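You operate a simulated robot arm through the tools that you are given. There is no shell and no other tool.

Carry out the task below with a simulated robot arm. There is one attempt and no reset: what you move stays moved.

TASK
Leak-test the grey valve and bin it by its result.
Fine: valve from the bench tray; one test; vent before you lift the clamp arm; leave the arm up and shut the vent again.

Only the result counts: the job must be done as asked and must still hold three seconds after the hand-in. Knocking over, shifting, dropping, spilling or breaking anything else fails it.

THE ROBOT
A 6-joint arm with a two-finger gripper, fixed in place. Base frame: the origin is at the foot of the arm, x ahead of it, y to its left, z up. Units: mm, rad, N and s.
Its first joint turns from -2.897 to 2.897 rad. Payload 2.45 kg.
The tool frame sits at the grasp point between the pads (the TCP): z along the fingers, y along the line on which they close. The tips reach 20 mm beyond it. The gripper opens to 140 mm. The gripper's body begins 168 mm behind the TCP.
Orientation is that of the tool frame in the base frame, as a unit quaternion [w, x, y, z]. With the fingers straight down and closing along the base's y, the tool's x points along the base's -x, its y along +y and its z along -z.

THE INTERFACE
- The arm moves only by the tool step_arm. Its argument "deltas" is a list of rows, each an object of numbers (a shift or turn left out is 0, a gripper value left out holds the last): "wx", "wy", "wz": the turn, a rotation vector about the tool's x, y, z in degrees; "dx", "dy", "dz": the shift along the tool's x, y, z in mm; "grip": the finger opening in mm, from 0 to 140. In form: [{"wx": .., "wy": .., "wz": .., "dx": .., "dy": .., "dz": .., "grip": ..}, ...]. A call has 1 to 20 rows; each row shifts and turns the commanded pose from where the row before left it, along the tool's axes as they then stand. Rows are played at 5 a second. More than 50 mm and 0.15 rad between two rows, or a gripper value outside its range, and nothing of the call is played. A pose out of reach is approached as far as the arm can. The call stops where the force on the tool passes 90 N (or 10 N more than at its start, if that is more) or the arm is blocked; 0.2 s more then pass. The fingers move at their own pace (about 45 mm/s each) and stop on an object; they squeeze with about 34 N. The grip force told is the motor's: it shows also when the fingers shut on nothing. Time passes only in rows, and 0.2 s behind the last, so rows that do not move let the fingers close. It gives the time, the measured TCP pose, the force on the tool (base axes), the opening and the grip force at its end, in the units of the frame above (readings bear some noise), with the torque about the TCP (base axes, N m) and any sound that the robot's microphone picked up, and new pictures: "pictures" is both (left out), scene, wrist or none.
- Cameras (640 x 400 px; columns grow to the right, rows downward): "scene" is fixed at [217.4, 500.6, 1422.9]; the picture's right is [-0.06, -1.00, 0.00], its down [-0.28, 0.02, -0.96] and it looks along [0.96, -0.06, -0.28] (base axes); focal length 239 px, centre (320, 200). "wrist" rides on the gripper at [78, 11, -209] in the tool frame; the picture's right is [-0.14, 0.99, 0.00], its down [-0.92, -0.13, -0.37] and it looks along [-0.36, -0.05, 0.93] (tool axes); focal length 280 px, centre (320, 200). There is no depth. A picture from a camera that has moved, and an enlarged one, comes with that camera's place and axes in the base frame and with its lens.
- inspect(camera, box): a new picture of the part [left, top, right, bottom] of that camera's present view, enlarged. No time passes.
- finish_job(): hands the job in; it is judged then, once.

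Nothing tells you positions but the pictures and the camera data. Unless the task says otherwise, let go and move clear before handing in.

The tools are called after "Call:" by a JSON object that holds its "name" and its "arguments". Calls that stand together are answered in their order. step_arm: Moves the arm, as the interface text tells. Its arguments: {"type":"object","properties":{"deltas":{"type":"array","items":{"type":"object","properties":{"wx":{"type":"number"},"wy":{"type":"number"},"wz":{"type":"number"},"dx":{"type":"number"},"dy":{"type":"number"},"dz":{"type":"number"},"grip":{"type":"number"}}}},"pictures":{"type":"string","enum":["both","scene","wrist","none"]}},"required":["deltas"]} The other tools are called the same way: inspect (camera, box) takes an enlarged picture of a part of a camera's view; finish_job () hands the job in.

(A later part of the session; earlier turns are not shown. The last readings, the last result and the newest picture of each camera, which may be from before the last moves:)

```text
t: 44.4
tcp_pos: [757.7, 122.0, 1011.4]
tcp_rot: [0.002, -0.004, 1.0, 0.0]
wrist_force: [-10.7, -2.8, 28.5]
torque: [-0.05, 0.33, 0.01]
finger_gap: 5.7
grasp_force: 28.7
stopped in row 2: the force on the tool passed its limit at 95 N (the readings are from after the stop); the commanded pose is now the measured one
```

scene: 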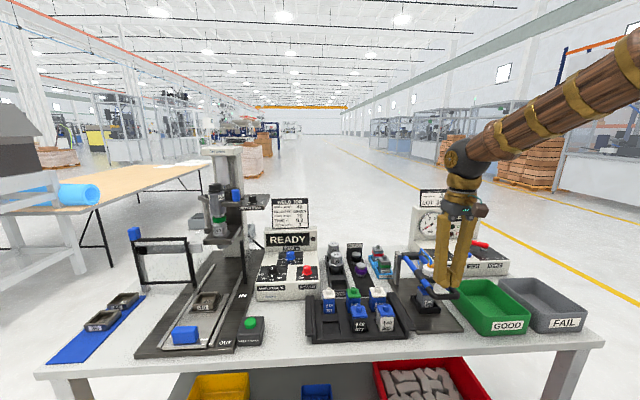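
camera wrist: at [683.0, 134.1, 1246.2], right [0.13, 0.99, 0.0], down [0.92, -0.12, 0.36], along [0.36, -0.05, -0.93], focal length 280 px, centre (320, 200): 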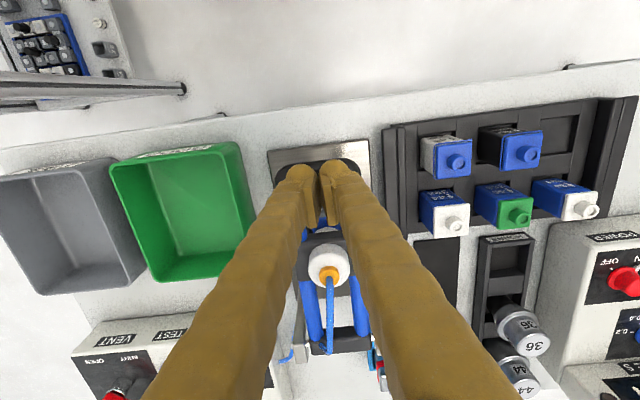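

The bar resists firmly at z≈991, so the arm is fully down and seated. I'll back off straight up and check the station again.

Call:
{"name": "step_arm", "arguments": {"deltas": [{"dz": -10}, {"dz": -30}, {"dz": -40}, {"dz": -40}, {"dz": -40}, {}]}}

Call:
{"name": "inspect", "arguments": {"camera": "scene", "box": [395, 230, 475, 320]}}

Call:
{"name": "inspect", "arguments": {"camera": "scene", "box": [400, 180, 520, 280]}}

```text
t: 45.8
tcp_pos: [756.4, 121.9, 1170.4]
tcp_rot: [0.001, -0.003, 1.0, 0.001]
wrist_force: [0.0, 0.2, 0.1]
torque: [0.0, -0.01, 0.0]
finger_gap: 0.0
grasp_force: 29.2
camera wrist: at [677.4, 132.5, 1378.7], right [0.13, 0.99, 0.0], down [0.92, -0.12, 0.37], along [0.37, -0.05, -0.93], focal length 280 px, centre (320, 200)
```

scene: 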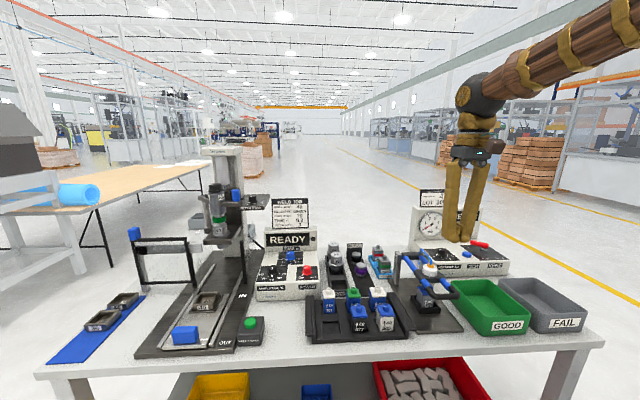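
wrist: 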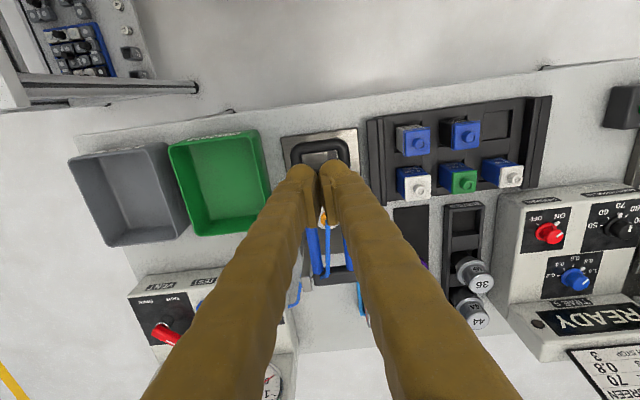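

```text
4.44 times, centred on (435, 275) of scene
camera zoom: at [217.4, 500.6, 1422.9], right [-0.06, -1.0, 0.0], down [-0.28, 0.02, -0.96], along [0.96, -0.06, -0.28], focal length 1064 px, centre (-191, -133)
```

zoom: 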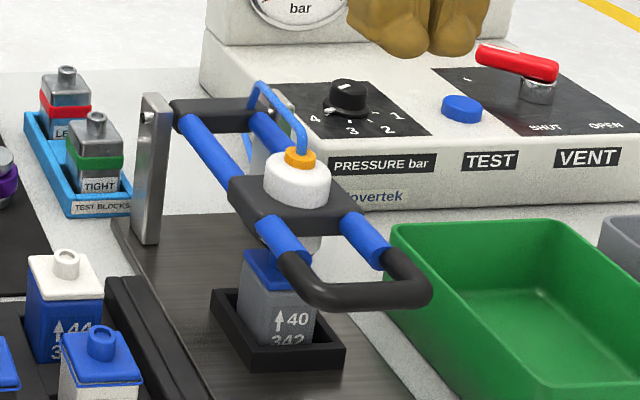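

```text
4.00 times, centred on (460, 230) of scene
camera zoom: at [217.4, 500.6, 1422.9], right [-0.06, -1.0, 0.0], down [-0.28, 0.02, -0.96], along [0.96, -0.06, -0.28], focal length 958 px, centre (-240, 80)
```

zoom: 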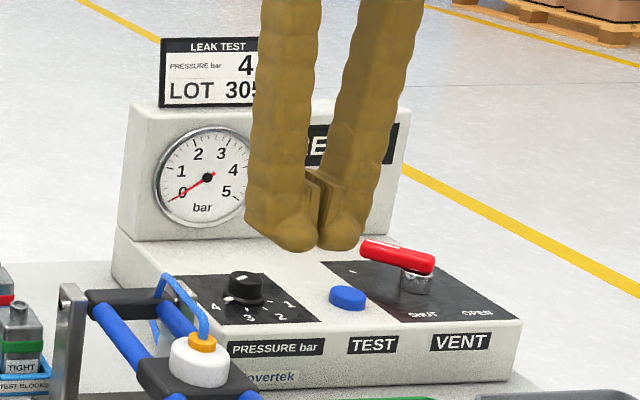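

The clamp is seated, the valve upright, the dial at 4 and the vent shut. Next is the TEST button near (1051, -147, 943), so I'll tilt forward 30° and move above it for a check view.

Call:
{"name": "step_arm", "arguments": {"deltas": [{"wy": -7.5}, {"wy": -7.5}, {"wy": -7.5}, {"wy": -7.5}, {"dx": -25.2, "dy": -33.6, "dz": 17.4}, {"dx": -25.2, "dy": -33.6, "dz": 17.4}, {"dx": -25.2, "dy": -33.6, "dz": 17.4}, {"dx": -25.2, "dy": -33.6, "dz": 17.4}, {"dx": -25.2, "dy": -33.6, "dz": 17.4}, {"dx": -25.2, "dy": -33.6, "dz": 17.4}, {"dx": -25.2, "dy": -33.6, "dz": 17.4}, {"dx": -25.2, "dy": -33.6, "dz": 17.4}, {}]}}

Call:
{"name": "inspect", "arguments": {"camera": "wrist", "box": [200, 60, 440, 220]}}

```text
t: 48.6
tcp_pos: [1004.0, -144.6, 1149.9]
tcp_rot: [0.26, -0.003, 0.966, 0.002]
wrist_force: [0.0, -0.6, -0.6]
torque: [0.04, -0.02, -0.04]
finger_gap: 0.0
grasp_force: 29.6
camera wrist: at [831.1, -133.8, 1290.2], right [0.11, 0.99, 0.07], down [0.61, -0.12, 0.78], along [0.78, -0.04, -0.62], focal length 280 px, centre (320, 200)
```

scene: 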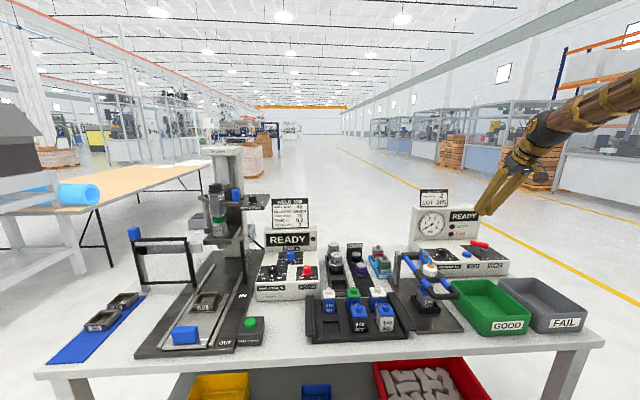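
wrist: 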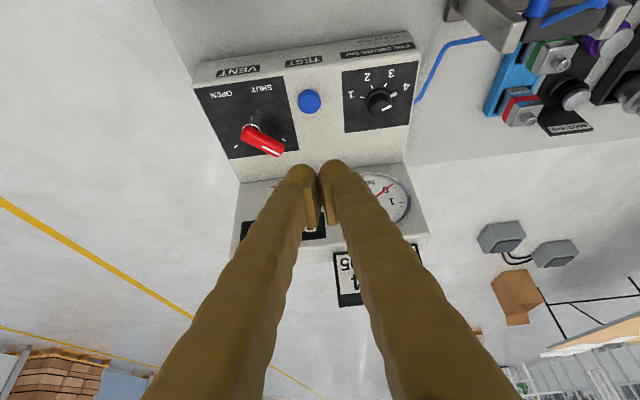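

```text
2.50 times, centred on (320, 140) of wrist
camera zoom: at [831.1, -133.8, 1290.2], right [0.11, 0.99, 0.07], down [0.61, -0.12, 0.78], along [0.78, -0.04, -0.62], focal length 701 px, centre (320, 350)
```

zoom: 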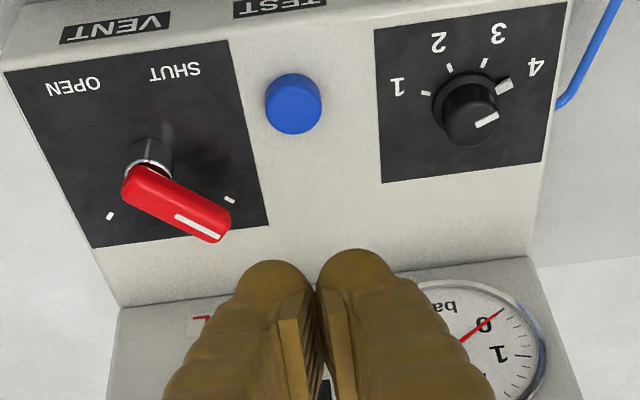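

The button is slightly left and ahead of the tool axis in view. I'll descend to about 50 mm above it and re-check.

Call:
{"name": "step_arm", "arguments": {"deltas": [{"dx": 7.55, "dy": -1.5, "dz": 36}, {"dx": 7.55, "dy": -1.5, "dz": 36}, {"dx": 7.55, "dy": -1.5, "dz": 36}, {"dx": 7.55, "dy": -1.5, "dz": 36}, {}]}}

Call:
{"name": "inspect", "arguments": {"camera": "wrist", "box": [240, 100, 400, 240]}}

Call:
{"name": "inspect", "arguments": {"camera": "scene", "box": [420, 200, 520, 280]}}

```text
t: 49.8
tcp_pos: [1049.3, -151.4, 1010.5]
tcp_rot: [0.26, -0.003, 0.966, 0.002]
wrist_force: [0.1, 0.1, 0.3]
torque: [-0.01, -0.02, 0.03]
finger_gap: 0.0
grasp_force: 29.6
camera wrist: at [876.7, -140.2, 1151.4], right [0.11, 0.99, 0.07], down [0.61, -0.12, 0.78], along [0.78, -0.04, -0.62], focal length 280 px, centre (320, 200)
```

scene: 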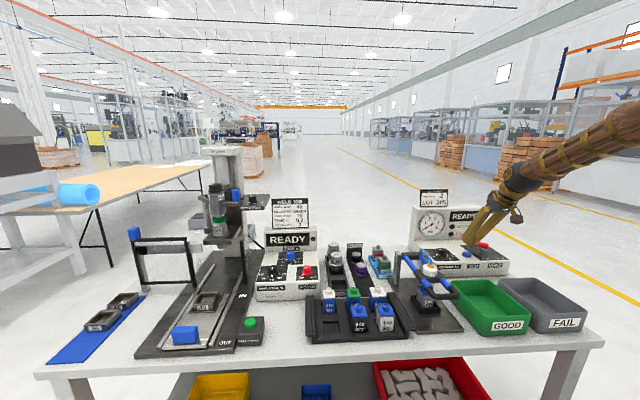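
wrist: 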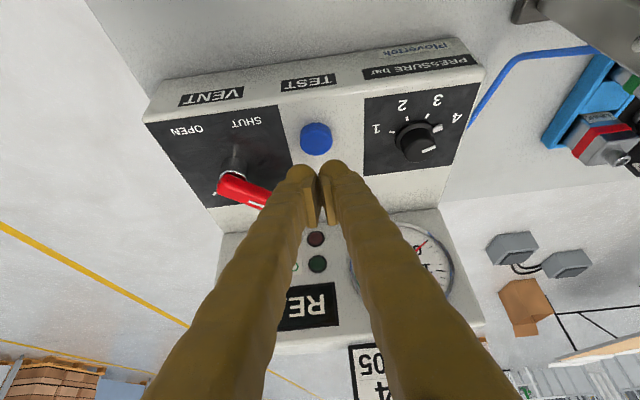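

```text
2.86 times, centred on (320, 170) of wrist
camera zoom: at [876.7, -140.2, 1151.4], right [0.11, 0.99, 0.07], down [0.61, -0.12, 0.78], along [0.78, -0.04, -0.62], focal length 801 px, centre (320, 286)
```

zoom: 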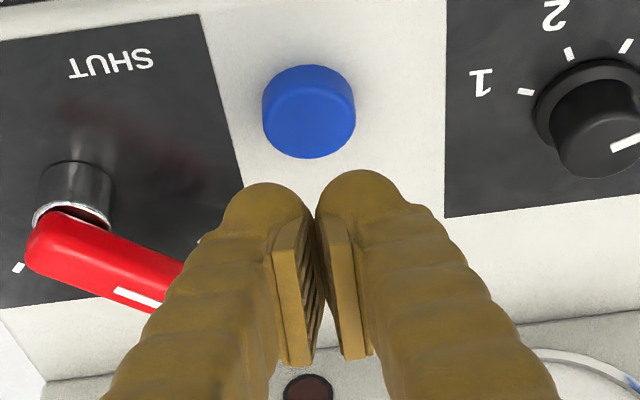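

```text
5.00 times, centred on (470, 240) of scene
camera zoom: at [217.4, 500.6, 1422.9], right [-0.06, -1.0, 0.0], down [-0.28, 0.02, -0.96], along [0.96, -0.06, -0.28], focal length 1197 px, centre (-430, 0)
```

zoom: 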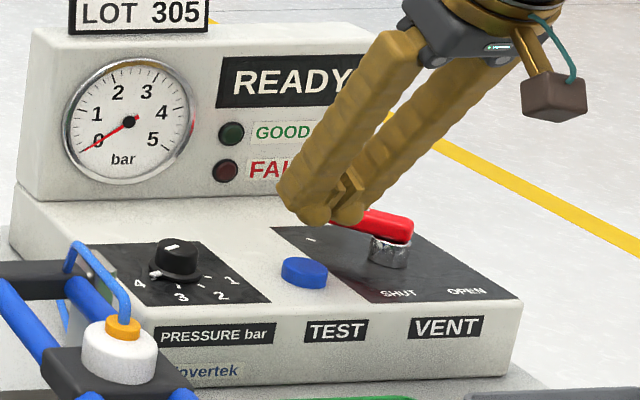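

The button top works out to (1047, -150, 937), essentially under the fingertips. I'll come straight down to just above it, then press in small steps.

Call:
{"name": "step_arm", "arguments": {"deltas": [{"dx": 12.7, "dy": 1.2, "dz": 18}, {"dx": 10, "dz": 17.3}, {}], "pictures": "wrist"}}

Call:
{"name": "inspect", "arguments": {"camera": "scene", "box": [440, 220, 520, 280]}}

```text
t: 50.6
tcp_pos: [1047.2, -149.6, 968.6]
tcp_rot: [0.259, -0.004, 0.966, 0.002]
wrist_force: [0.3, 0.2, -0.4]
torque: [-0.01, 0.0, 0.0]
finger_gap: 0.0
grasp_force: 29.4
camera wrist: at [874.7, -139.5, 1109.0], right [0.11, 0.99, 0.07], down [0.61, -0.12, 0.78], along [0.78, -0.04, -0.62], focal length 280 px, centre (320, 200)
```

wrist: 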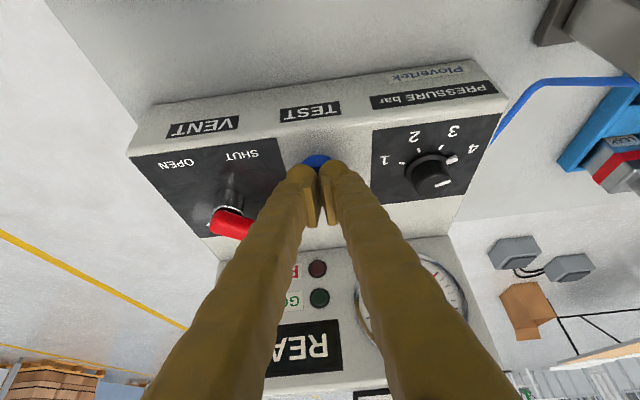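

```text
6.67 times, centred on (480, 250) of scene
camera zoom: at [217.4, 500.6, 1422.9], right [-0.06, -1.0, 0.0], down [-0.28, 0.02, -0.96], along [0.96, -0.06, -0.28], focal length 1596 px, centre (-747, -133)
```

zoom: 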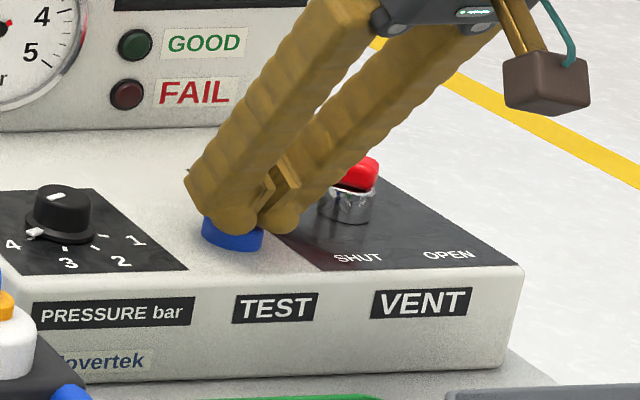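

The fingertips are right over the button with about 8 mm left. I'll press down in small steps and watch the force.

Call:
{"name": "step_arm", "arguments": {"deltas": [{"dx": 2, "dz": 3.46}, {"dx": 1, "dz": 1.73}, {}], "pictures": "none"}}

Call:
{"name": "inspect", "arguments": {"camera": "scene", "box": [400, 180, 520, 280]}}

```text
t: 51.4
tcp_pos: [1047.8, -150.0, 961.0]
tcp_rot: [0.259, -0.004, 0.966, 0.002]
wrist_force: [1.1, -0.6, 2.1]
torque: [-0.04, 0.01, 0.02]
finger_gap: 6.0
grasp_force: 29.6
heard: click
```

```text
4.00 times, centred on (460, 230) of scene
camera zoom: at [217.4, 500.6, 1422.9], right [-0.06, -1.0, 0.0], down [-0.28, 0.02, -0.96], along [0.96, -0.06, -0.28], focal length 958 px, centre (-240, 80)
```

zoom: 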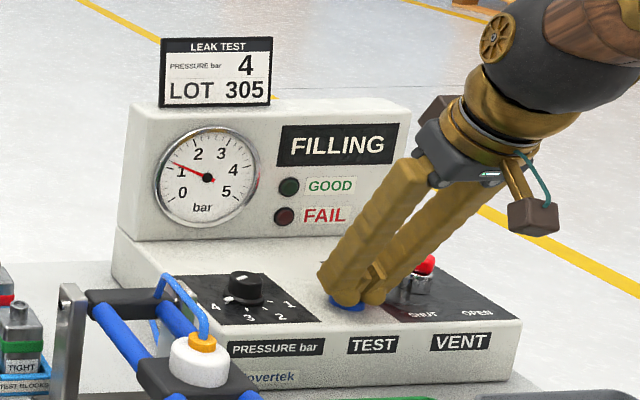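

I heard a click, the display shows FILLING and the gauge is rising. I'll lift straight off the button and wait for the result.

Call:
{"name": "step_arm", "arguments": {"deltas": [{"dx": -10, "dz": -17.3}, {"dx": -20, "dz": -34.6}, {}, {}], "pictures": "none"}}

Call:
{"name": "inspect", "arguments": {"camera": "scene", "box": [400, 180, 520, 280]}}

```text
t: 52.4
tcp_pos: [1048.5, -149.6, 1021.9]
tcp_rot: [0.26, -0.003, 0.966, 0.001]
wrist_force: [0.4, 0.2, 0.4]
torque: [-0.01, 0.01, 0.02]
finger_gap: 0.3
grasp_force: 29.9
```

```text
4.00 times, centred on (460, 230) of scene
camera zoom: at [217.4, 500.6, 1422.9], right [-0.06, -1.0, 0.0], down [-0.28, 0.02, -0.96], along [0.96, -0.06, -0.28], focal length 958 px, centre (-240, 80)
```

zoom: 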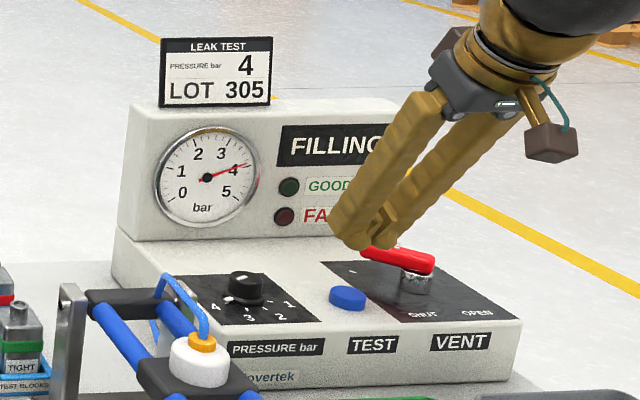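

Pressure has reached 4 bar. I'll back the tool away so the display is visible and let the test run.

Call:
{"name": "step_arm", "arguments": {"deltas": [{"dx": 20.5, "dz": -31}, {"dx": 20.5, "dz": -31}, {"dx": 20.5, "dz": -31}, {}, {}, {}, {}, {}], "pictures": "wrist"}}

Call:
{"name": "inspect", "arguments": {"camera": "scene", "box": [400, 180, 520, 280]}}

Call:
{"name": "inspect", "arguments": {"camera": "wrist", "box": [170, 60, 370, 200]}}

```text
t: 54.2
tcp_pos: [947.9, -151.5, 1072.2]
tcp_rot: [0.259, -0.003, 0.966, 0.002]
wrist_force: [0.1, 0.8, 0.8]
torque: [-0.01, -0.05, -0.02]
finger_gap: 0.0
grasp_force: 29.5
camera wrist: at [775.5, -139.3, 1213.3], right [0.11, 0.99, 0.07], down [0.61, -0.12, 0.78], along [0.78, -0.04, -0.62], focal length 280 px, centre (320, 200)
```

wrist: 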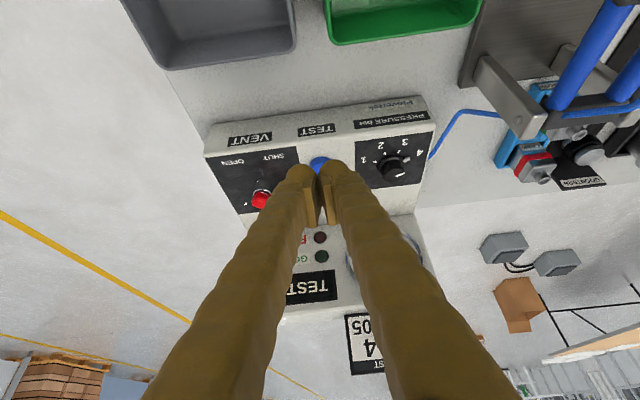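

```text
4.00 times, centred on (460, 230) of scene
camera zoom: at [217.4, 500.6, 1422.9], right [-0.06, -1.0, 0.0], down [-0.28, 0.02, -0.96], along [0.96, -0.06, -0.28], focal length 958 px, centre (-240, 80)
```

zoom: 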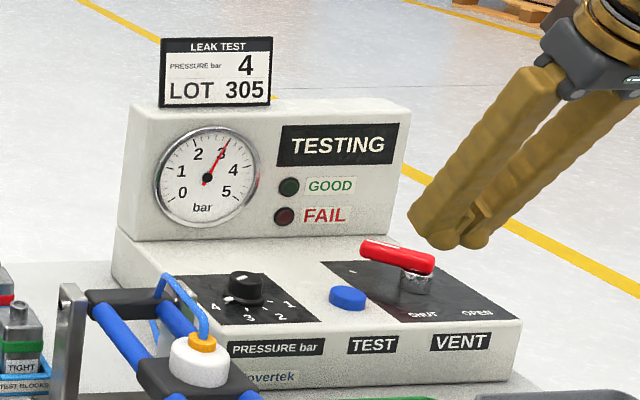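

```text
2.86 times, centred on (270, 130) of wrist
camera zoom: at [775.5, -139.3, 1213.3], right [0.11, 0.99, 0.07], down [0.61, -0.12, 0.78], along [0.78, -0.04, -0.62], focal length 801 px, centre (463, 400)
```

zoom: 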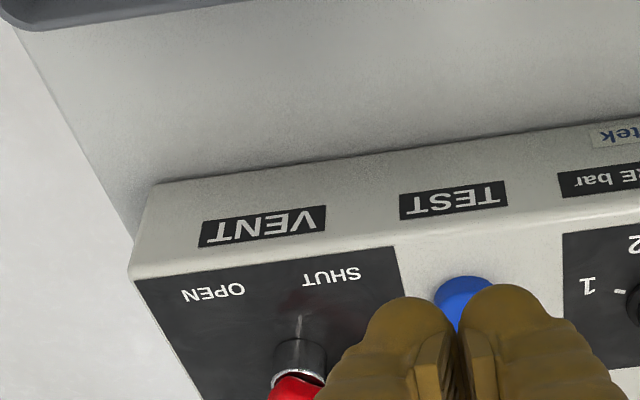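

The display says TESTING and the pressure is falling from 4 to about 3 bar. I'll wait for the verdict.

Call:
{"name": "step_arm", "arguments": {"deltas": [{}, {}, {}, {}, {}, {}, {}, {}], "pictures": "none"}}

Call:
{"name": "inspect", "arguments": {"camera": "scene", "box": [400, 180, 520, 280]}}

```text
t: 56.0
tcp_pos: [948.2, -150.1, 1073.2]
tcp_rot: [0.26, -0.004, 0.966, 0.002]
wrist_force: [0.9, 0.3, 0.3]
torque: [-0.01, 0.01, -0.04]
finger_gap: 0.2
grasp_force: 29.5
```

```text
4.00 times, centred on (460, 230) of scene
camera zoom: at [217.4, 500.6, 1422.9], right [-0.06, -1.0, 0.0], down [-0.28, 0.02, -0.96], along [0.96, -0.06, -0.28], focal length 958 px, centre (-240, 80)
```

zoom: 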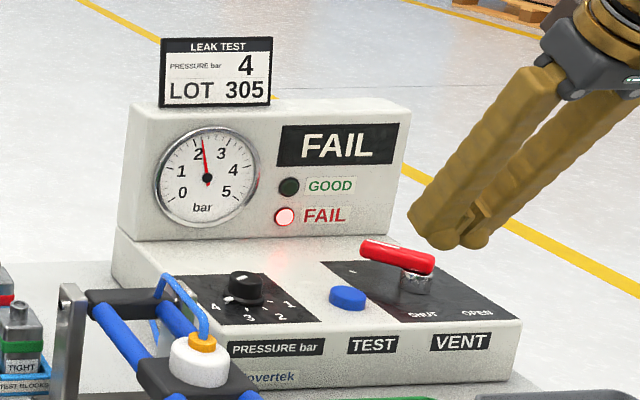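

The result is FAIL with about 2 bar still trapped, so I must vent before lifting the clamp arm. I'll shift to get a clear view of the red vent lever.

Call:
{"name": "step_arm", "arguments": {"deltas": [{"dx": -32, "dy": 25, "dz": -3.5}, {"dx": -32, "dy": 25, "dz": -3.5}, {}], "pictures": "wrist"}}

Call:
{"name": "inspect", "arguments": {"camera": "wrist", "box": [180, 100, 340, 220]}}

Call:
{"name": "inspect", "arguments": {"camera": "scene", "box": [450, 225, 520, 275]}}

```text
t: 56.8
tcp_pos: [999.7, -99.9, 1109.6]
tcp_rot: [0.259, -0.004, 0.966, 0.002]
wrist_force: [0.0, 0.0, 0.1]
torque: [-0.02, -0.02, -0.01]
finger_gap: 0.0
grasp_force: 29.5
camera wrist: at [826.5, -89.9, 1251.1], right [0.11, 0.99, 0.07], down [0.61, -0.12, 0.78], along [0.78, -0.04, -0.62], focal length 280 px, centre (320, 200)
```

wrist: 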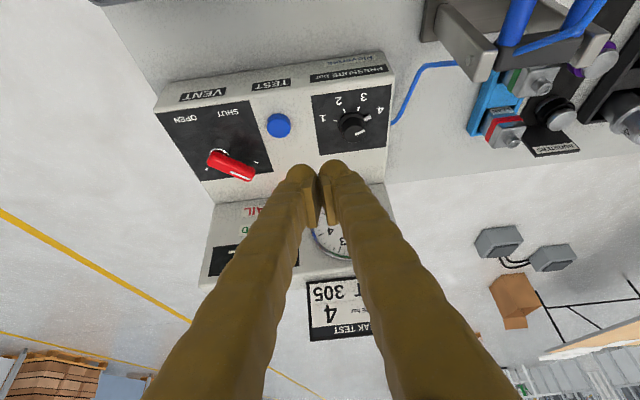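

```text
3.33 times, centred on (260, 160) of wrist
camera zoom: at [826.5, -89.9, 1251.1], right [0.11, 0.99, 0.07], down [0.61, -0.12, 0.78], along [0.78, -0.04, -0.62], focal length 935 px, centre (520, 333)
```

zoom: 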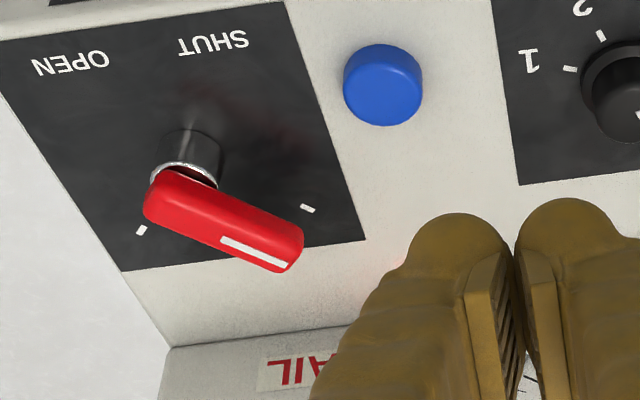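

```text
8.00 times, centred on (485, 250) of scene
camera zoom: at [217.4, 500.6, 1422.9], right [-0.06, -1.0, 0.0], down [-0.28, 0.02, -0.96], along [0.96, -0.06, -0.28], focal length 1915 px, centre (-1000, -200)
```

zoom: 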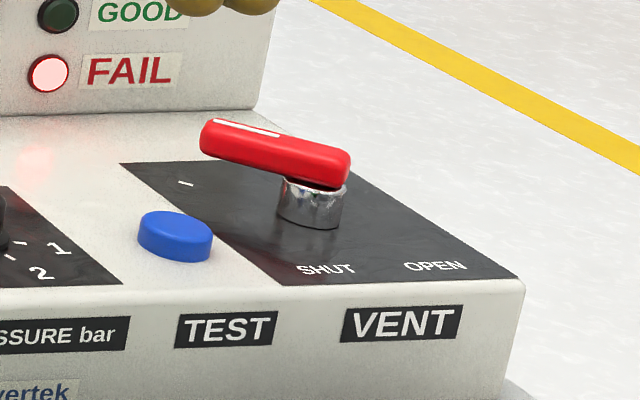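

The lever hub is near (1072, -240) with its tip near (1110, -206, 960), and the SHUT and OPEN ticks are at about +42° and -43°. I'll tilt to 45° for reach and bring the closed fingers to the left of the lever, above it.

Call:
{"name": "step_arm", "arguments": {"deltas": [{"wy": -7.5}, {"wy": -7.5}, {"dx": 3.1, "dy": -28, "dz": 34.4}, {"dx": 3.1, "dy": -28, "dz": 34.4}, {"dx": 3.1, "dy": -28, "dz": 34.4}, {}]}}

Call:
{"name": "inspect", "arguments": {"camera": "wrist", "box": [200, 100, 400, 240]}}

Call:
{"name": "inspect", "arguments": {"camera": "scene", "box": [440, 205, 520, 275]}}

```text
t: 58.2
tcp_pos: [1067.9, -183.7, 1029.9]
tcp_rot: [0.383, -0.003, 0.924, 0.002]
wrist_force: [0.1, -0.5, 0.0]
torque: [0.01, -0.03, 0.02]
finger_gap: 0.0
grasp_force: 29.2
camera wrist: at [863.6, -173.8, 1122.2], right [0.09, 0.99, 0.1], down [0.39, -0.13, 0.91], along [0.92, -0.04, -0.4], focal length 280 px, centre (320, 200)
```

scene: 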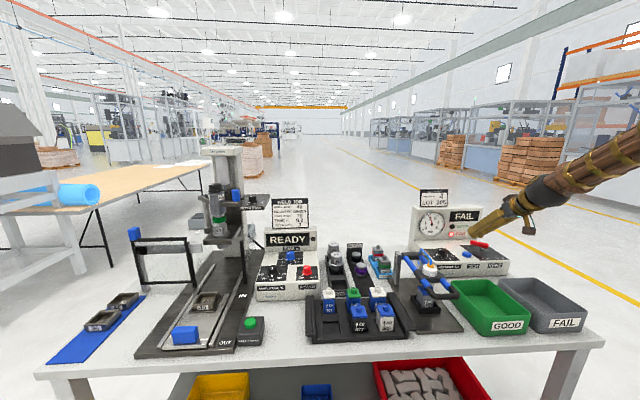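
wrist: 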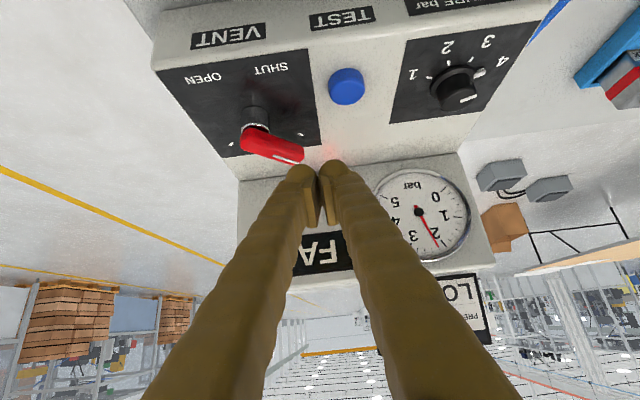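

```text
2.86 times, centred on (300, 170) of wrist
camera zoom: at [863.6, -173.8, 1122.2], right [0.09, 0.99, 0.1], down [0.39, -0.13, 0.91], along [0.92, -0.04, -0.4], focal length 801 px, centre (377, 286)
```

zoom: 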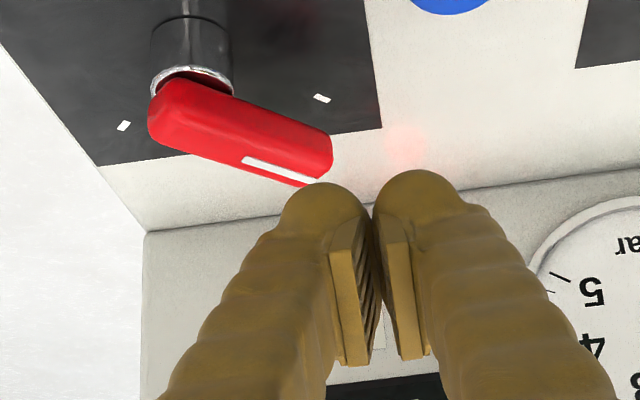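

```text
5.71 times, centred on (480, 240) of scene
camera zoom: at [217.4, 500.6, 1422.9], right [-0.06, -1.0, 0.0], down [-0.28, 0.02, -0.96], along [0.96, -0.06, -0.28], focal length 1368 px, centre (-594, -29)
```

zoom: 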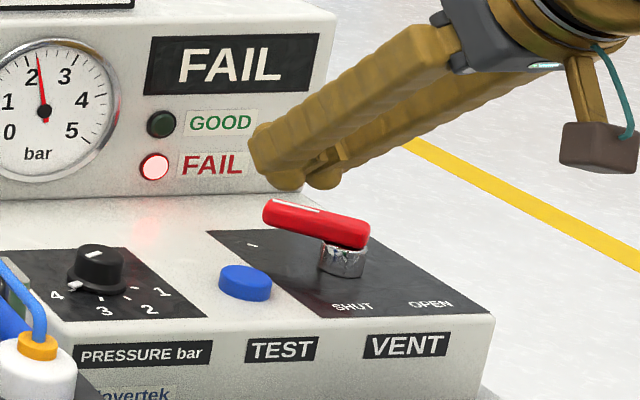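

The lever tip is at about (1101, -203, 969) with the hub near (1069, -238), and the gauge still shows about 2.3 bar. I'll lower the closed fingers beside the lever on its SHUT side.

Call:
{"name": "step_arm", "arguments": {"deltas": [{"dy": 3}, {"dx": 14.1, "dz": 14.1}, {"dx": 14.1, "dz": 14.1}, {"dx": 14.1, "dz": 14.1}, {}]}}

Call:
{"name": "inspect", "arguments": {"camera": "wrist", "box": [200, 100, 400, 240]}}

Call:
{"name": "inspect", "arguments": {"camera": "scene", "box": [440, 215, 520, 275]}}

```text
t: 59.4
tcp_pos: [1067.7, -179.9, 970.0]
tcp_rot: [0.384, -0.003, 0.923, 0.002]
wrist_force: [0.4, -0.3, 0.9]
torque: [-0.02, 0.0, 0.0]
finger_gap: 0.1
grasp_force: 29.3
camera wrist: at [863.8, -170.0, 1062.0], right [0.09, 0.99, 0.1], down [0.39, -0.13, 0.91], along [0.92, -0.04, -0.4], focal length 280 px, centre (320, 200)
```

scene: 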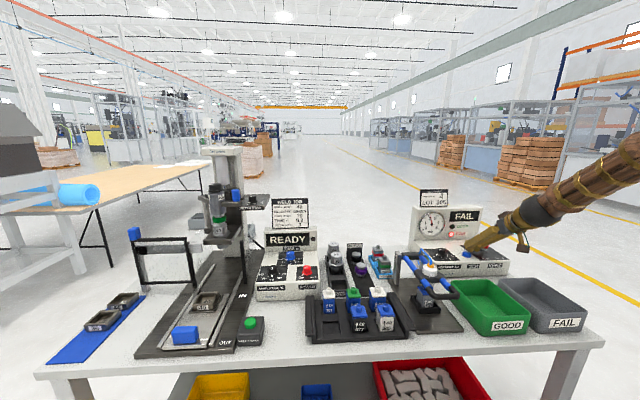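
wrist: 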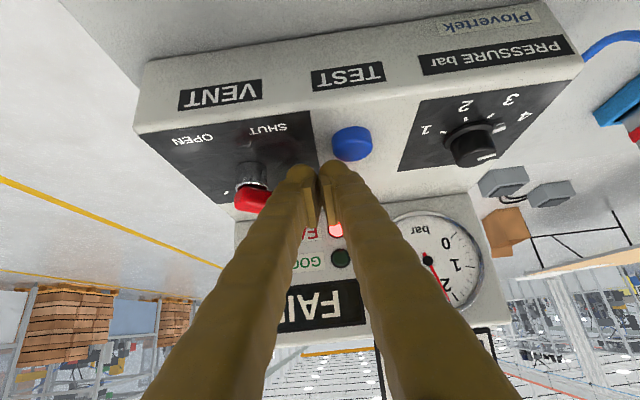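

```text
2.86 times, centred on (300, 170) of wrist
camera zoom: at [863.8, -170.0, 1062.0], right [0.09, 0.99, 0.1], down [0.39, -0.13, 0.91], along [0.92, -0.04, -0.4], focal length 801 px, centre (377, 286)
```

zoom: 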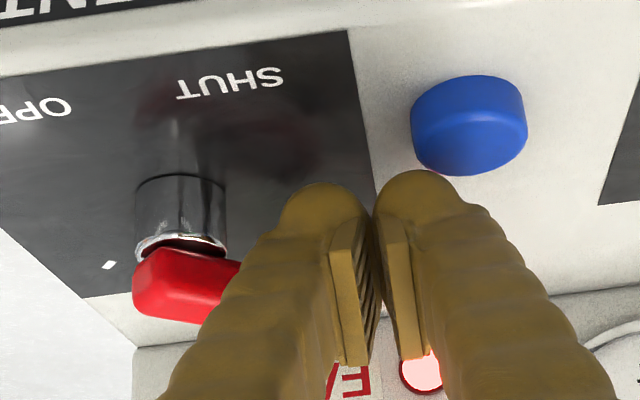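

```text
6.67 times, centred on (480, 245) of scene
camera zoom: at [217.4, 500.6, 1422.9], right [-0.06, -1.0, 0.0], down [-0.28, 0.02, -0.96], along [0.96, -0.06, -0.28], focal length 1596 px, centre (-747, -100)
```

zoom: 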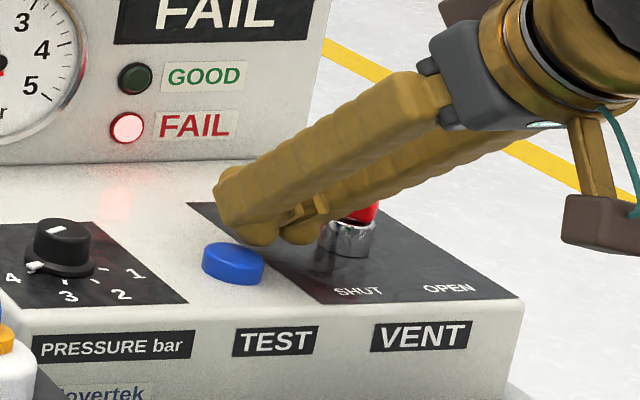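

The fingers are beside the lever with no contact. I'll begin pushing it along its arc toward OPEN in small steps.

Call:
{"name": "step_arm", "arguments": {"deltas": [{"dx": -2.8, "dy": -8, "dz": 2.8}, {"dx": -2.8, "dy": -8, "dz": 2.8}, {"dx": -5.7, "dy": -3, "dz": 5.7}, {"dx": -5.7, "dy": -3, "dz": 5.7}, {}], "pictures": "wrist"}}

Call:
{"name": "inspect", "arguments": {"camera": "wrist", "box": [180, 120, 380, 260]}}

Call:
{"name": "inspect", "arguments": {"camera": "scene", "box": [420, 205, 520, 275]}}

```text
t: 60.6
tcp_pos: [1090.4, -201.8, 970.0]
tcp_rot: [0.384, -0.003, 0.924, 0.002]
wrist_force: [-0.2, 0.8, 0.2]
torque: [-0.02, -0.02, -0.02]
finger_gap: 0.1
grasp_force: 29.4
camera wrist: at [887.5, -191.6, 1062.1], right [0.09, 0.99, 0.1], down [0.39, -0.13, 0.91], along [0.92, -0.04, -0.4], focal length 280 px, centre (320, 200)
```

wrist: 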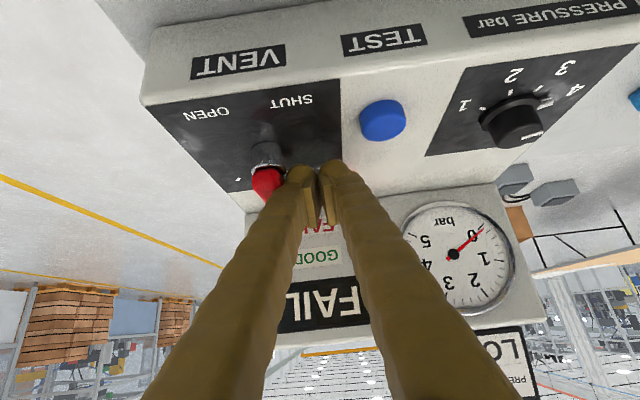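

```text
2.86 times, centred on (280, 190) of wrist
camera zoom: at [887.5, -191.6, 1062.1], right [0.09, 0.99, 0.1], down [0.39, -0.13, 0.91], along [0.92, -0.04, -0.4], focal length 801 px, centre (434, 229)
```

zoom: 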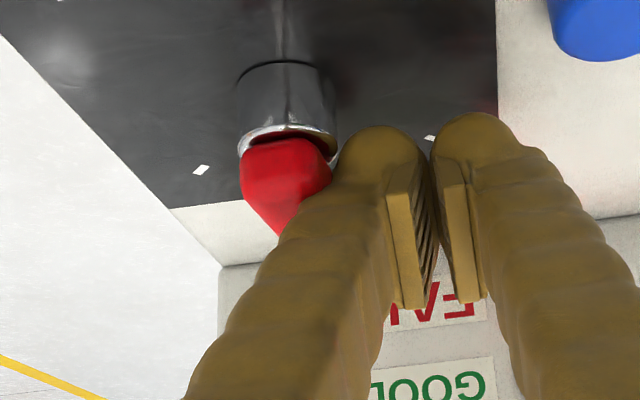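

```text
5.71 times, centred on (470, 240) of scene
camera zoom: at [217.4, 500.6, 1422.9], right [-0.06, -1.0, 0.0], down [-0.28, 0.02, -0.96], along [0.96, -0.06, -0.28], focal length 1368 px, centre (-537, -29)
```

zoom: 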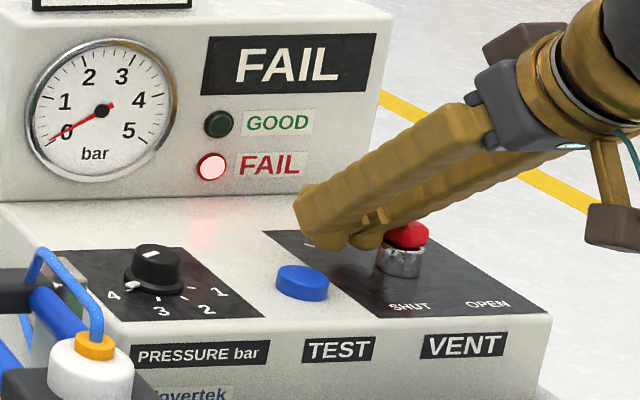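

The gauge has already dropped to 0 with the lever about halfway. I'll carry it on to the OPEN mark.

Call:
{"name": "step_arm", "arguments": {"deltas": [{"dx": -4.2, "dy": -6, "dz": 4.2}, {"dx": -4.2, "dy": -6, "dz": 4.2}, {"dx": -2.5, "dy": -7, "dz": 2.5}, {"dx": -2.5, "dy": -7, "dz": 2.5}, {}], "pictures": "none"}}

Call:
{"name": "inspect", "arguments": {"camera": "wrist", "box": [160, 120, 380, 260]}}

Call:
{"name": "inspect", "arguments": {"camera": "scene", "box": [420, 205, 520, 275]}}

```text
t: 61.4
tcp_pos: [1108.9, -212.9, 976.3]
tcp_rot: [0.386, -0.004, 0.923, 0.004]
wrist_force: [5.9, 5.4, 4.1]
torque: [-0.11, -0.01, 0.09]
finger_gap: 0.1
grasp_force: 29.7
stopped in row 3: the force on the tool passed its limit at 93 N (the readings are from after the stop); the commanded pose is now the measured one
```

```text
2.86 times, centred on (270, 190) of wrist
camera zoom: at [903.7, -203.6, 1066.8], right [0.08, 0.99, 0.1], down [0.39, -0.13, 0.91], along [0.92, -0.04, -0.39], focal length 801 px, centre (463, 229)
```

zoom: 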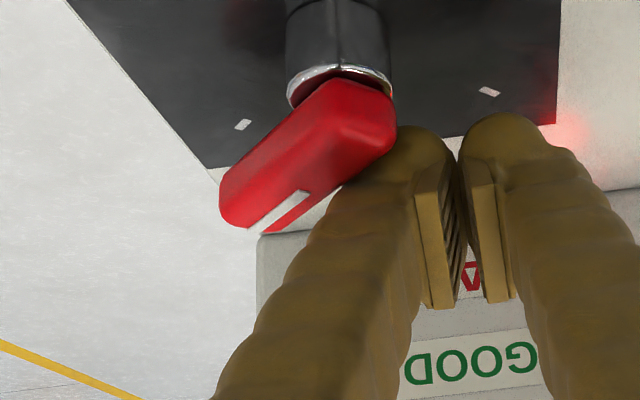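

```text
5.71 times, centred on (470, 240) of scene
camera zoom: at [217.4, 500.6, 1422.9], right [-0.06, -1.0, 0.0], down [-0.28, 0.02, -0.96], along [0.96, -0.06, -0.28], focal length 1368 px, centre (-537, -29)
```

zoom: 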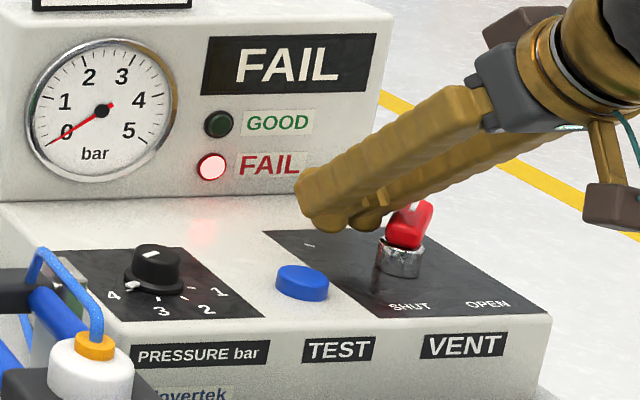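

The lever is on the OPEN mark at its stop and the gauge reads 0. I'll back off from it and rise.

Call:
{"name": "step_arm", "arguments": {"deltas": [{"dx": 3.5, "dy": 8, "dz": -3.5}, {"dx": 3.5, "dy": 8, "dz": -3.5}, {"dx": -21.2, "dz": -21.2}, {"dx": -28.3, "dz": -28.3}, {"dx": -28.3, "dz": -28.3}, {}], "pictures": "both"}}

Call:
{"name": "inspect", "arguments": {"camera": "scene", "box": [400, 180, 520, 280]}}

Call:
{"name": "inspect", "arguments": {"camera": "wrist", "box": [160, 60, 380, 220]}}

```text
t: 62.8
tcp_pos: [1097.3, -197.8, 1086.6]
tcp_rot: [0.386, -0.006, 0.923, 0.005]
wrist_force: [-0.4, -0.9, 0.4]
torque: [0.0, 0.0, 0.0]
finger_gap: 0.0
grasp_force: 29.7
camera wrist: at [892.0, -188.2, 1177.1], right [0.08, 0.99, 0.1], down [0.39, -0.13, 0.91], along [0.92, -0.04, -0.39], focal length 280 px, centre (320, 200)
```

scene: 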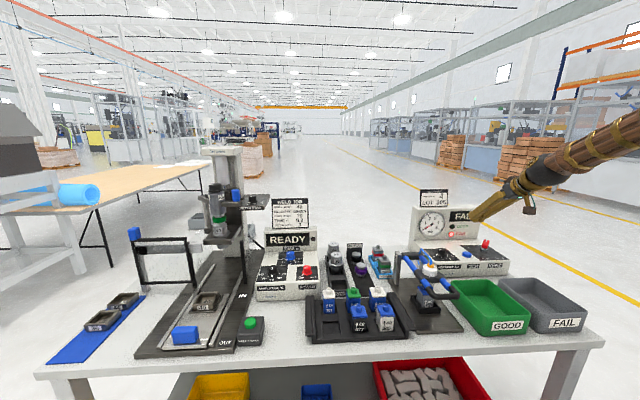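
wrist: 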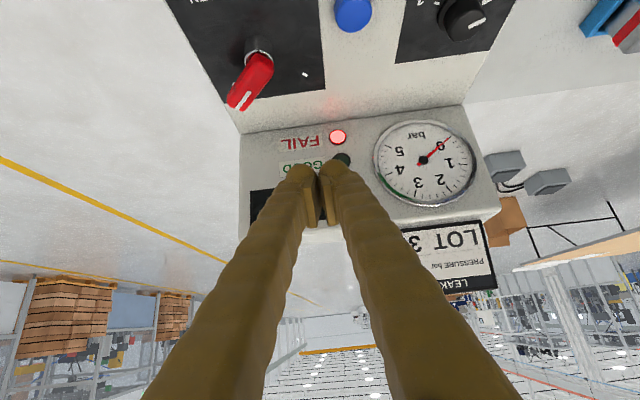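

```text
4.00 times, centred on (460, 230) of scene
camera zoom: at [217.4, 500.6, 1422.9], right [-0.06, -1.0, 0.0], down [-0.28, 0.02, -0.96], along [0.96, -0.06, -0.28], focal length 958 px, centre (-240, 80)
```

zoom: 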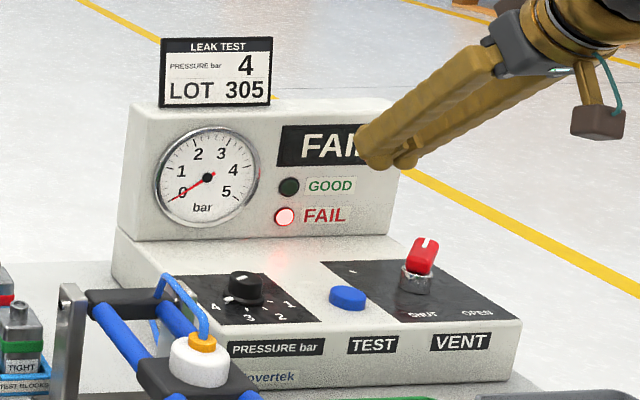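

```text
2.50 times, centred on (270, 140) of wrist
camera zoom: at [892.0, -188.2, 1177.1], right [0.08, 0.99, 0.1], down [0.39, -0.13, 0.91], along [0.92, -0.04, -0.39], focal length 701 px, centre (445, 350)
```

zoom: 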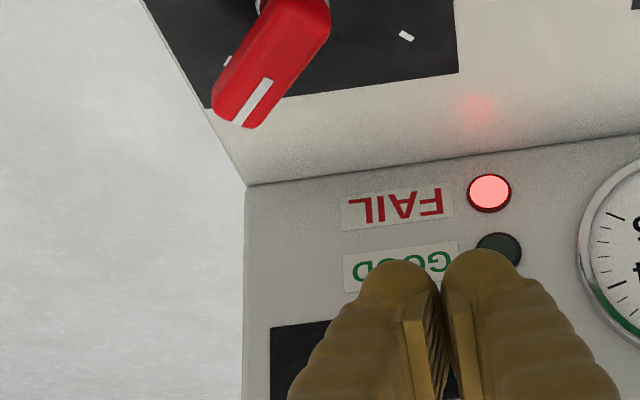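

The vent is open and the gauge is at 0, so I can lift the clamp arm. I'll return above the handle bar with the tool vertical, then yaw so the fingers can grip the bar.

Call:
{"name": "step_arm", "arguments": {"deltas": [{"dx": 14.1, "dz": -42.4}, {"dx": 14.1, "dz": -42.4}, {"dx": 14.1, "dz": -42.4}, {"dx": 14.1, "dz": -42.4}, {"wy": 7.5}, {"wy": 7.5}, {"wy": 7.5}, {"wy": 7.5}, {"wy": 7.5}, {"wy": 7.6}, {"dx": 22, "dy": 40}, {"dx": 22, "dy": 40}, {"dx": 22, "dy": 40}, {"dx": 22, "dy": 40}, {"dx": 22, "dy": 40}, {"dx": 22, "dy": 40}, {"dx": 22, "dy": 40}, {"dx": 22, "dy": 40}, {}], "pictures": "none"}}

Call:
{"name": "step_arm", "arguments": {"deltas": [{"grip": 46, "wz": 8.2}, {"wz": 8.2}, {"wz": 8.2}, {"wz": 8.2}, {"wz": 8.2}, {"wz": 8.2}, {"wz": 8.2}, {"wz": 8.2}, {"wz": 8.2}, {"wz": 8.2}, {"wz": 8.0}, {}], "pictures": "both"}}

```text
t: 66.8
tcp_pos: [756.8, 117.9, 1165.3]
tcp_rot: [0.002, -0.007, 1.0, 0.001]
wrist_force: [0.1, 0.3, -0.3]
torque: [0.0, -0.02, -0.01]
finger_gap: 0.1
grasp_force: 29.5
```

```text
t: 69.4
tcp_pos: [757.6, 116.7, 1165.2]
tcp_rot: [0.0, 0.703, 0.712, 0.003]
wrist_force: [0.0, 0.2, -0.1]
torque: [-0.03, 0.0, -0.02]
finger_gap: 46.0
grasp_force: 0.0
camera wrist: at [765.1, 196.3, 1373.3], right [0.99, -0.13, 0.0], down [-0.12, -0.92, 0.37], along [-0.04, -0.36, -0.93], focal length 280 px, centre (320, 200)
```

scene: 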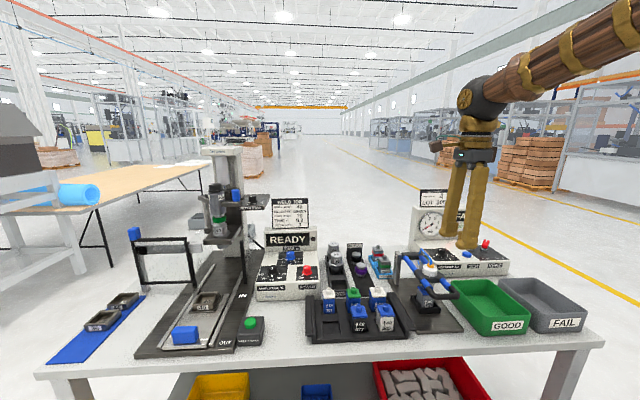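
wrist: 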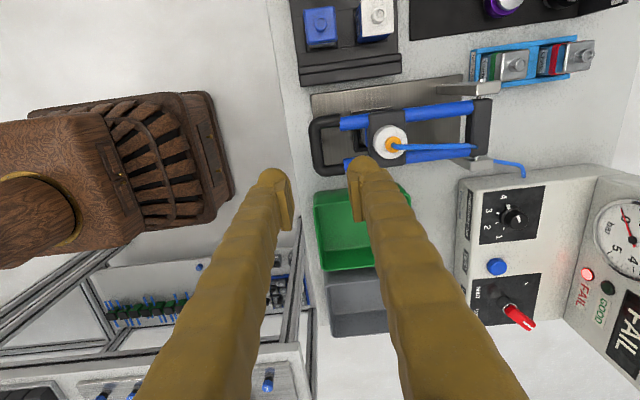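

I'll zoom in on the bar to line up the fingers.

Call:
{"name": "inspect", "arguments": {"camera": "wrist", "box": [250, 80, 450, 220]}}

```text
2.86 times, centred on (350, 150) of wrist
camera zoom: at [765.1, 196.3, 1373.3], right [0.99, -0.13, 0.0], down [-0.12, -0.92, 0.37], along [-0.04, -0.36, -0.93], focal length 801 px, centre (234, 343)
```

zoom: 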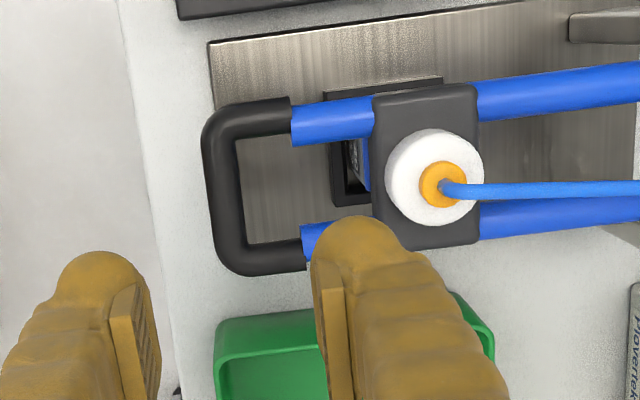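

The bar centre is at about (752, 123, 981). I'll align over it and descend partway to check.

Call:
{"name": "step_arm", "arguments": {"deltas": [{"dx": 5.8, "dy": -5.6}, {"dz": 40}, {"dz": 40}, {"dz": 40}, {}], "pictures": "none"}}

Call:
{"name": "inspect", "arguments": {"camera": "wrist", "box": [220, 80, 420, 240]}}

Call:
{"name": "inspect", "arguments": {"camera": "scene", "box": [395, 230, 475, 310]}}

```text
t: 70.6
tcp_pos: [751.6, 123.9, 1045.5]
tcp_rot: [0.001, 0.703, 0.711, 0.004]
wrist_force: [0.7, 0.3, 0.1]
torque: [0.0, 0.01, 0.0]
finger_gap: 46.1
grasp_force: 0.1
```

```text
2.50 times, centred on (320, 160) of wrist
camera zoom: at [760.2, 202.1, 1253.2], right [0.99, -0.12, 0.0], down [-0.12, -0.92, 0.37], along [-0.04, -0.36, -0.93], focal length 701 px, centre (320, 300)
```

zoom: 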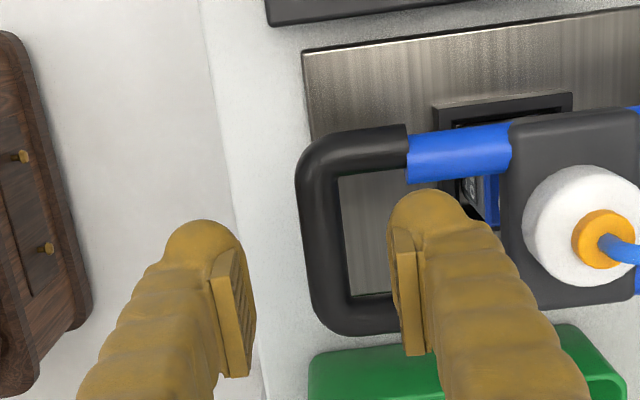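

```text
5.00 times, centred on (435, 270) of scene
camera zoom: at [217.4, 500.6, 1422.9], right [-0.06, -1.0, 0.0], down [-0.28, 0.02, -0.96], along [0.96, -0.06, -0.28], focal length 1197 px, centre (-255, -150)
```

zoom: 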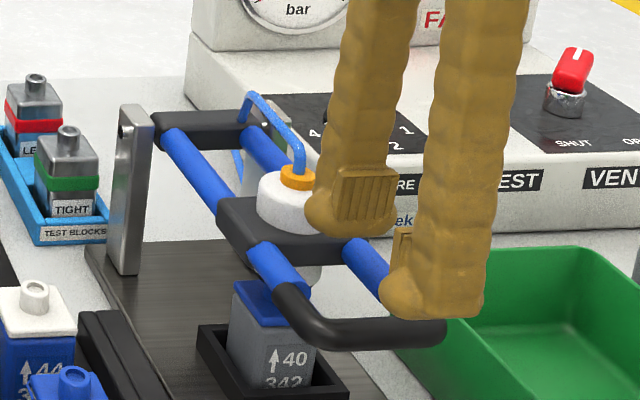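

Alignment looks good: the bar is centred, and the rear finger will drop inside the U with a few mm each side. I'll lower and check the force.

Call:
{"name": "step_arm", "arguments": {"deltas": [{"dx": 1, "dy": 1, "dz": 25}, {"dz": 20}, {"dz": 18}, {}], "pictures": "none"}}

Call:
{"name": "inspect", "arguments": {"camera": "wrist", "box": [220, 100, 420, 260]}}

Call:
{"name": "inspect", "arguments": {"camera": "scene", "box": [395, 240, 475, 320]}}

```text
t: 71.3
tcp_pos: [757.2, 122.3, 1003.9]
tcp_rot: [0.005, 0.704, 0.711, 0.007]
wrist_force: [-7.7, -12.3, 12.6]
torque: [0.01, -0.24, -0.31]
finger_gap: 41.1
grasp_force: 0.1
stopped in row 3: the force on the tool passed its limit at 115 N (the readings are from after the stop); the commanded pose is now the measured one
```

```text
2.50 times, centred on (320, 180) of wrist
camera zoom: at [762.0, 200.9, 1212.8], right [0.99, -0.13, 0.02], down [-0.12, -0.92, 0.36], along [-0.03, -0.36, -0.93], focal length 701 px, centre (320, 250)
```

zoom: 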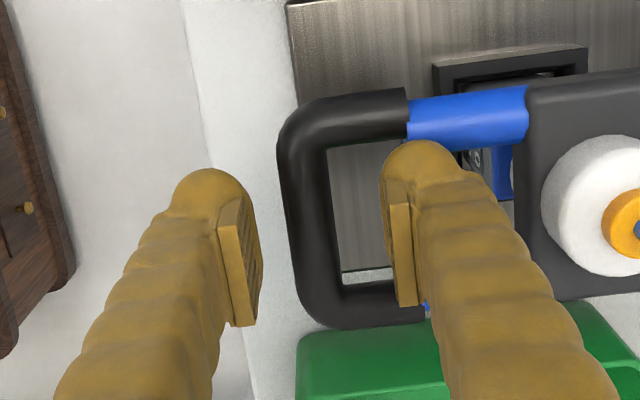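

```text
5.00 times, centred on (435, 280) of scene
camera zoom: at [217.4, 500.6, 1422.9], right [-0.06, -1.0, 0.0], down [-0.28, 0.02, -0.96], along [0.96, -0.06, -0.28], focal length 1197 px, centre (-255, -200)
```

zoom: 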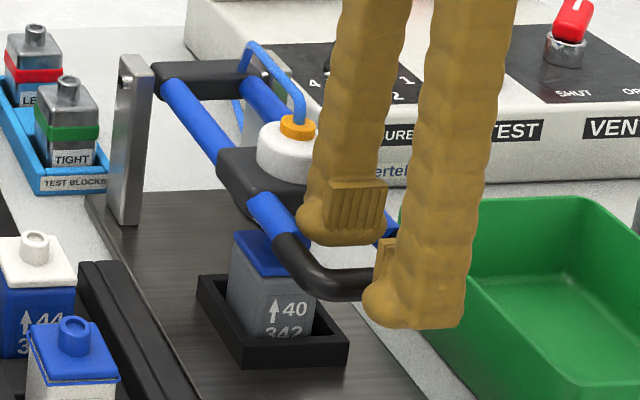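

The rear finger touched the +y leg of the U because I was about 4.5 mm too far to +y; the inside spans roughly y 97–142. I'll rise, re-centre at y≈120 and check again.

Call:
{"name": "step_arm", "arguments": {"deltas": [{"dz": -15}, {"dz": -25}, {"grip": 44}, {}], "pictures": "none"}}

Call:
{"name": "inspect", "arguments": {"camera": "wrist", "box": [220, 80, 420, 240]}}

Call:
{"name": "inspect", "arguments": {"camera": "scene", "box": [395, 240, 475, 320]}}

```text
t: 72.3
tcp_pos: [755.1, 121.9, 1044.6]
tcp_rot: [0.006, 0.703, 0.711, 0.008]
wrist_force: [-0.1, -0.5, 0.6]
torque: [0.02, 0.02, 0.02]
finger_gap: 44.0
grasp_force: 0.2
```

```text
2.50 times, centred on (320, 160) of wrist
camera zoom: at [761.0, 201.7, 1252.0], right [0.99, -0.13, 0.02], down [-0.12, -0.92, 0.36], along [-0.03, -0.36, -0.93], focal length 701 px, centre (320, 300)
```

zoom: 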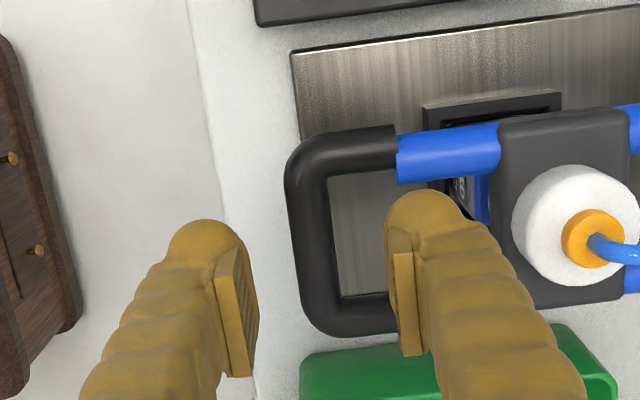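

```text
5.00 times, centred on (435, 280) of scene
camera zoom: at [217.4, 500.6, 1422.9], right [-0.06, -1.0, 0.0], down [-0.28, 0.02, -0.96], along [0.96, -0.06, -0.28], focal length 1197 px, centre (-255, -200)
```

zoom: 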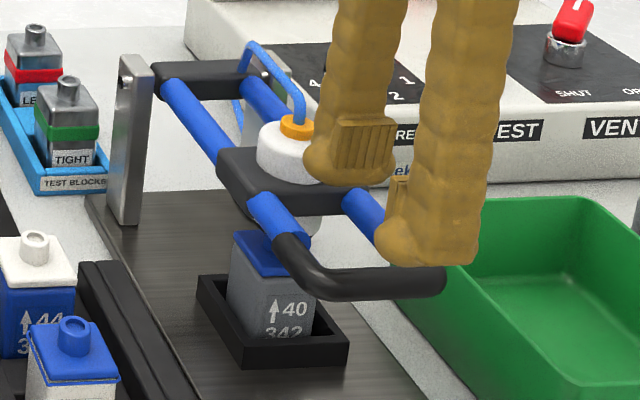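

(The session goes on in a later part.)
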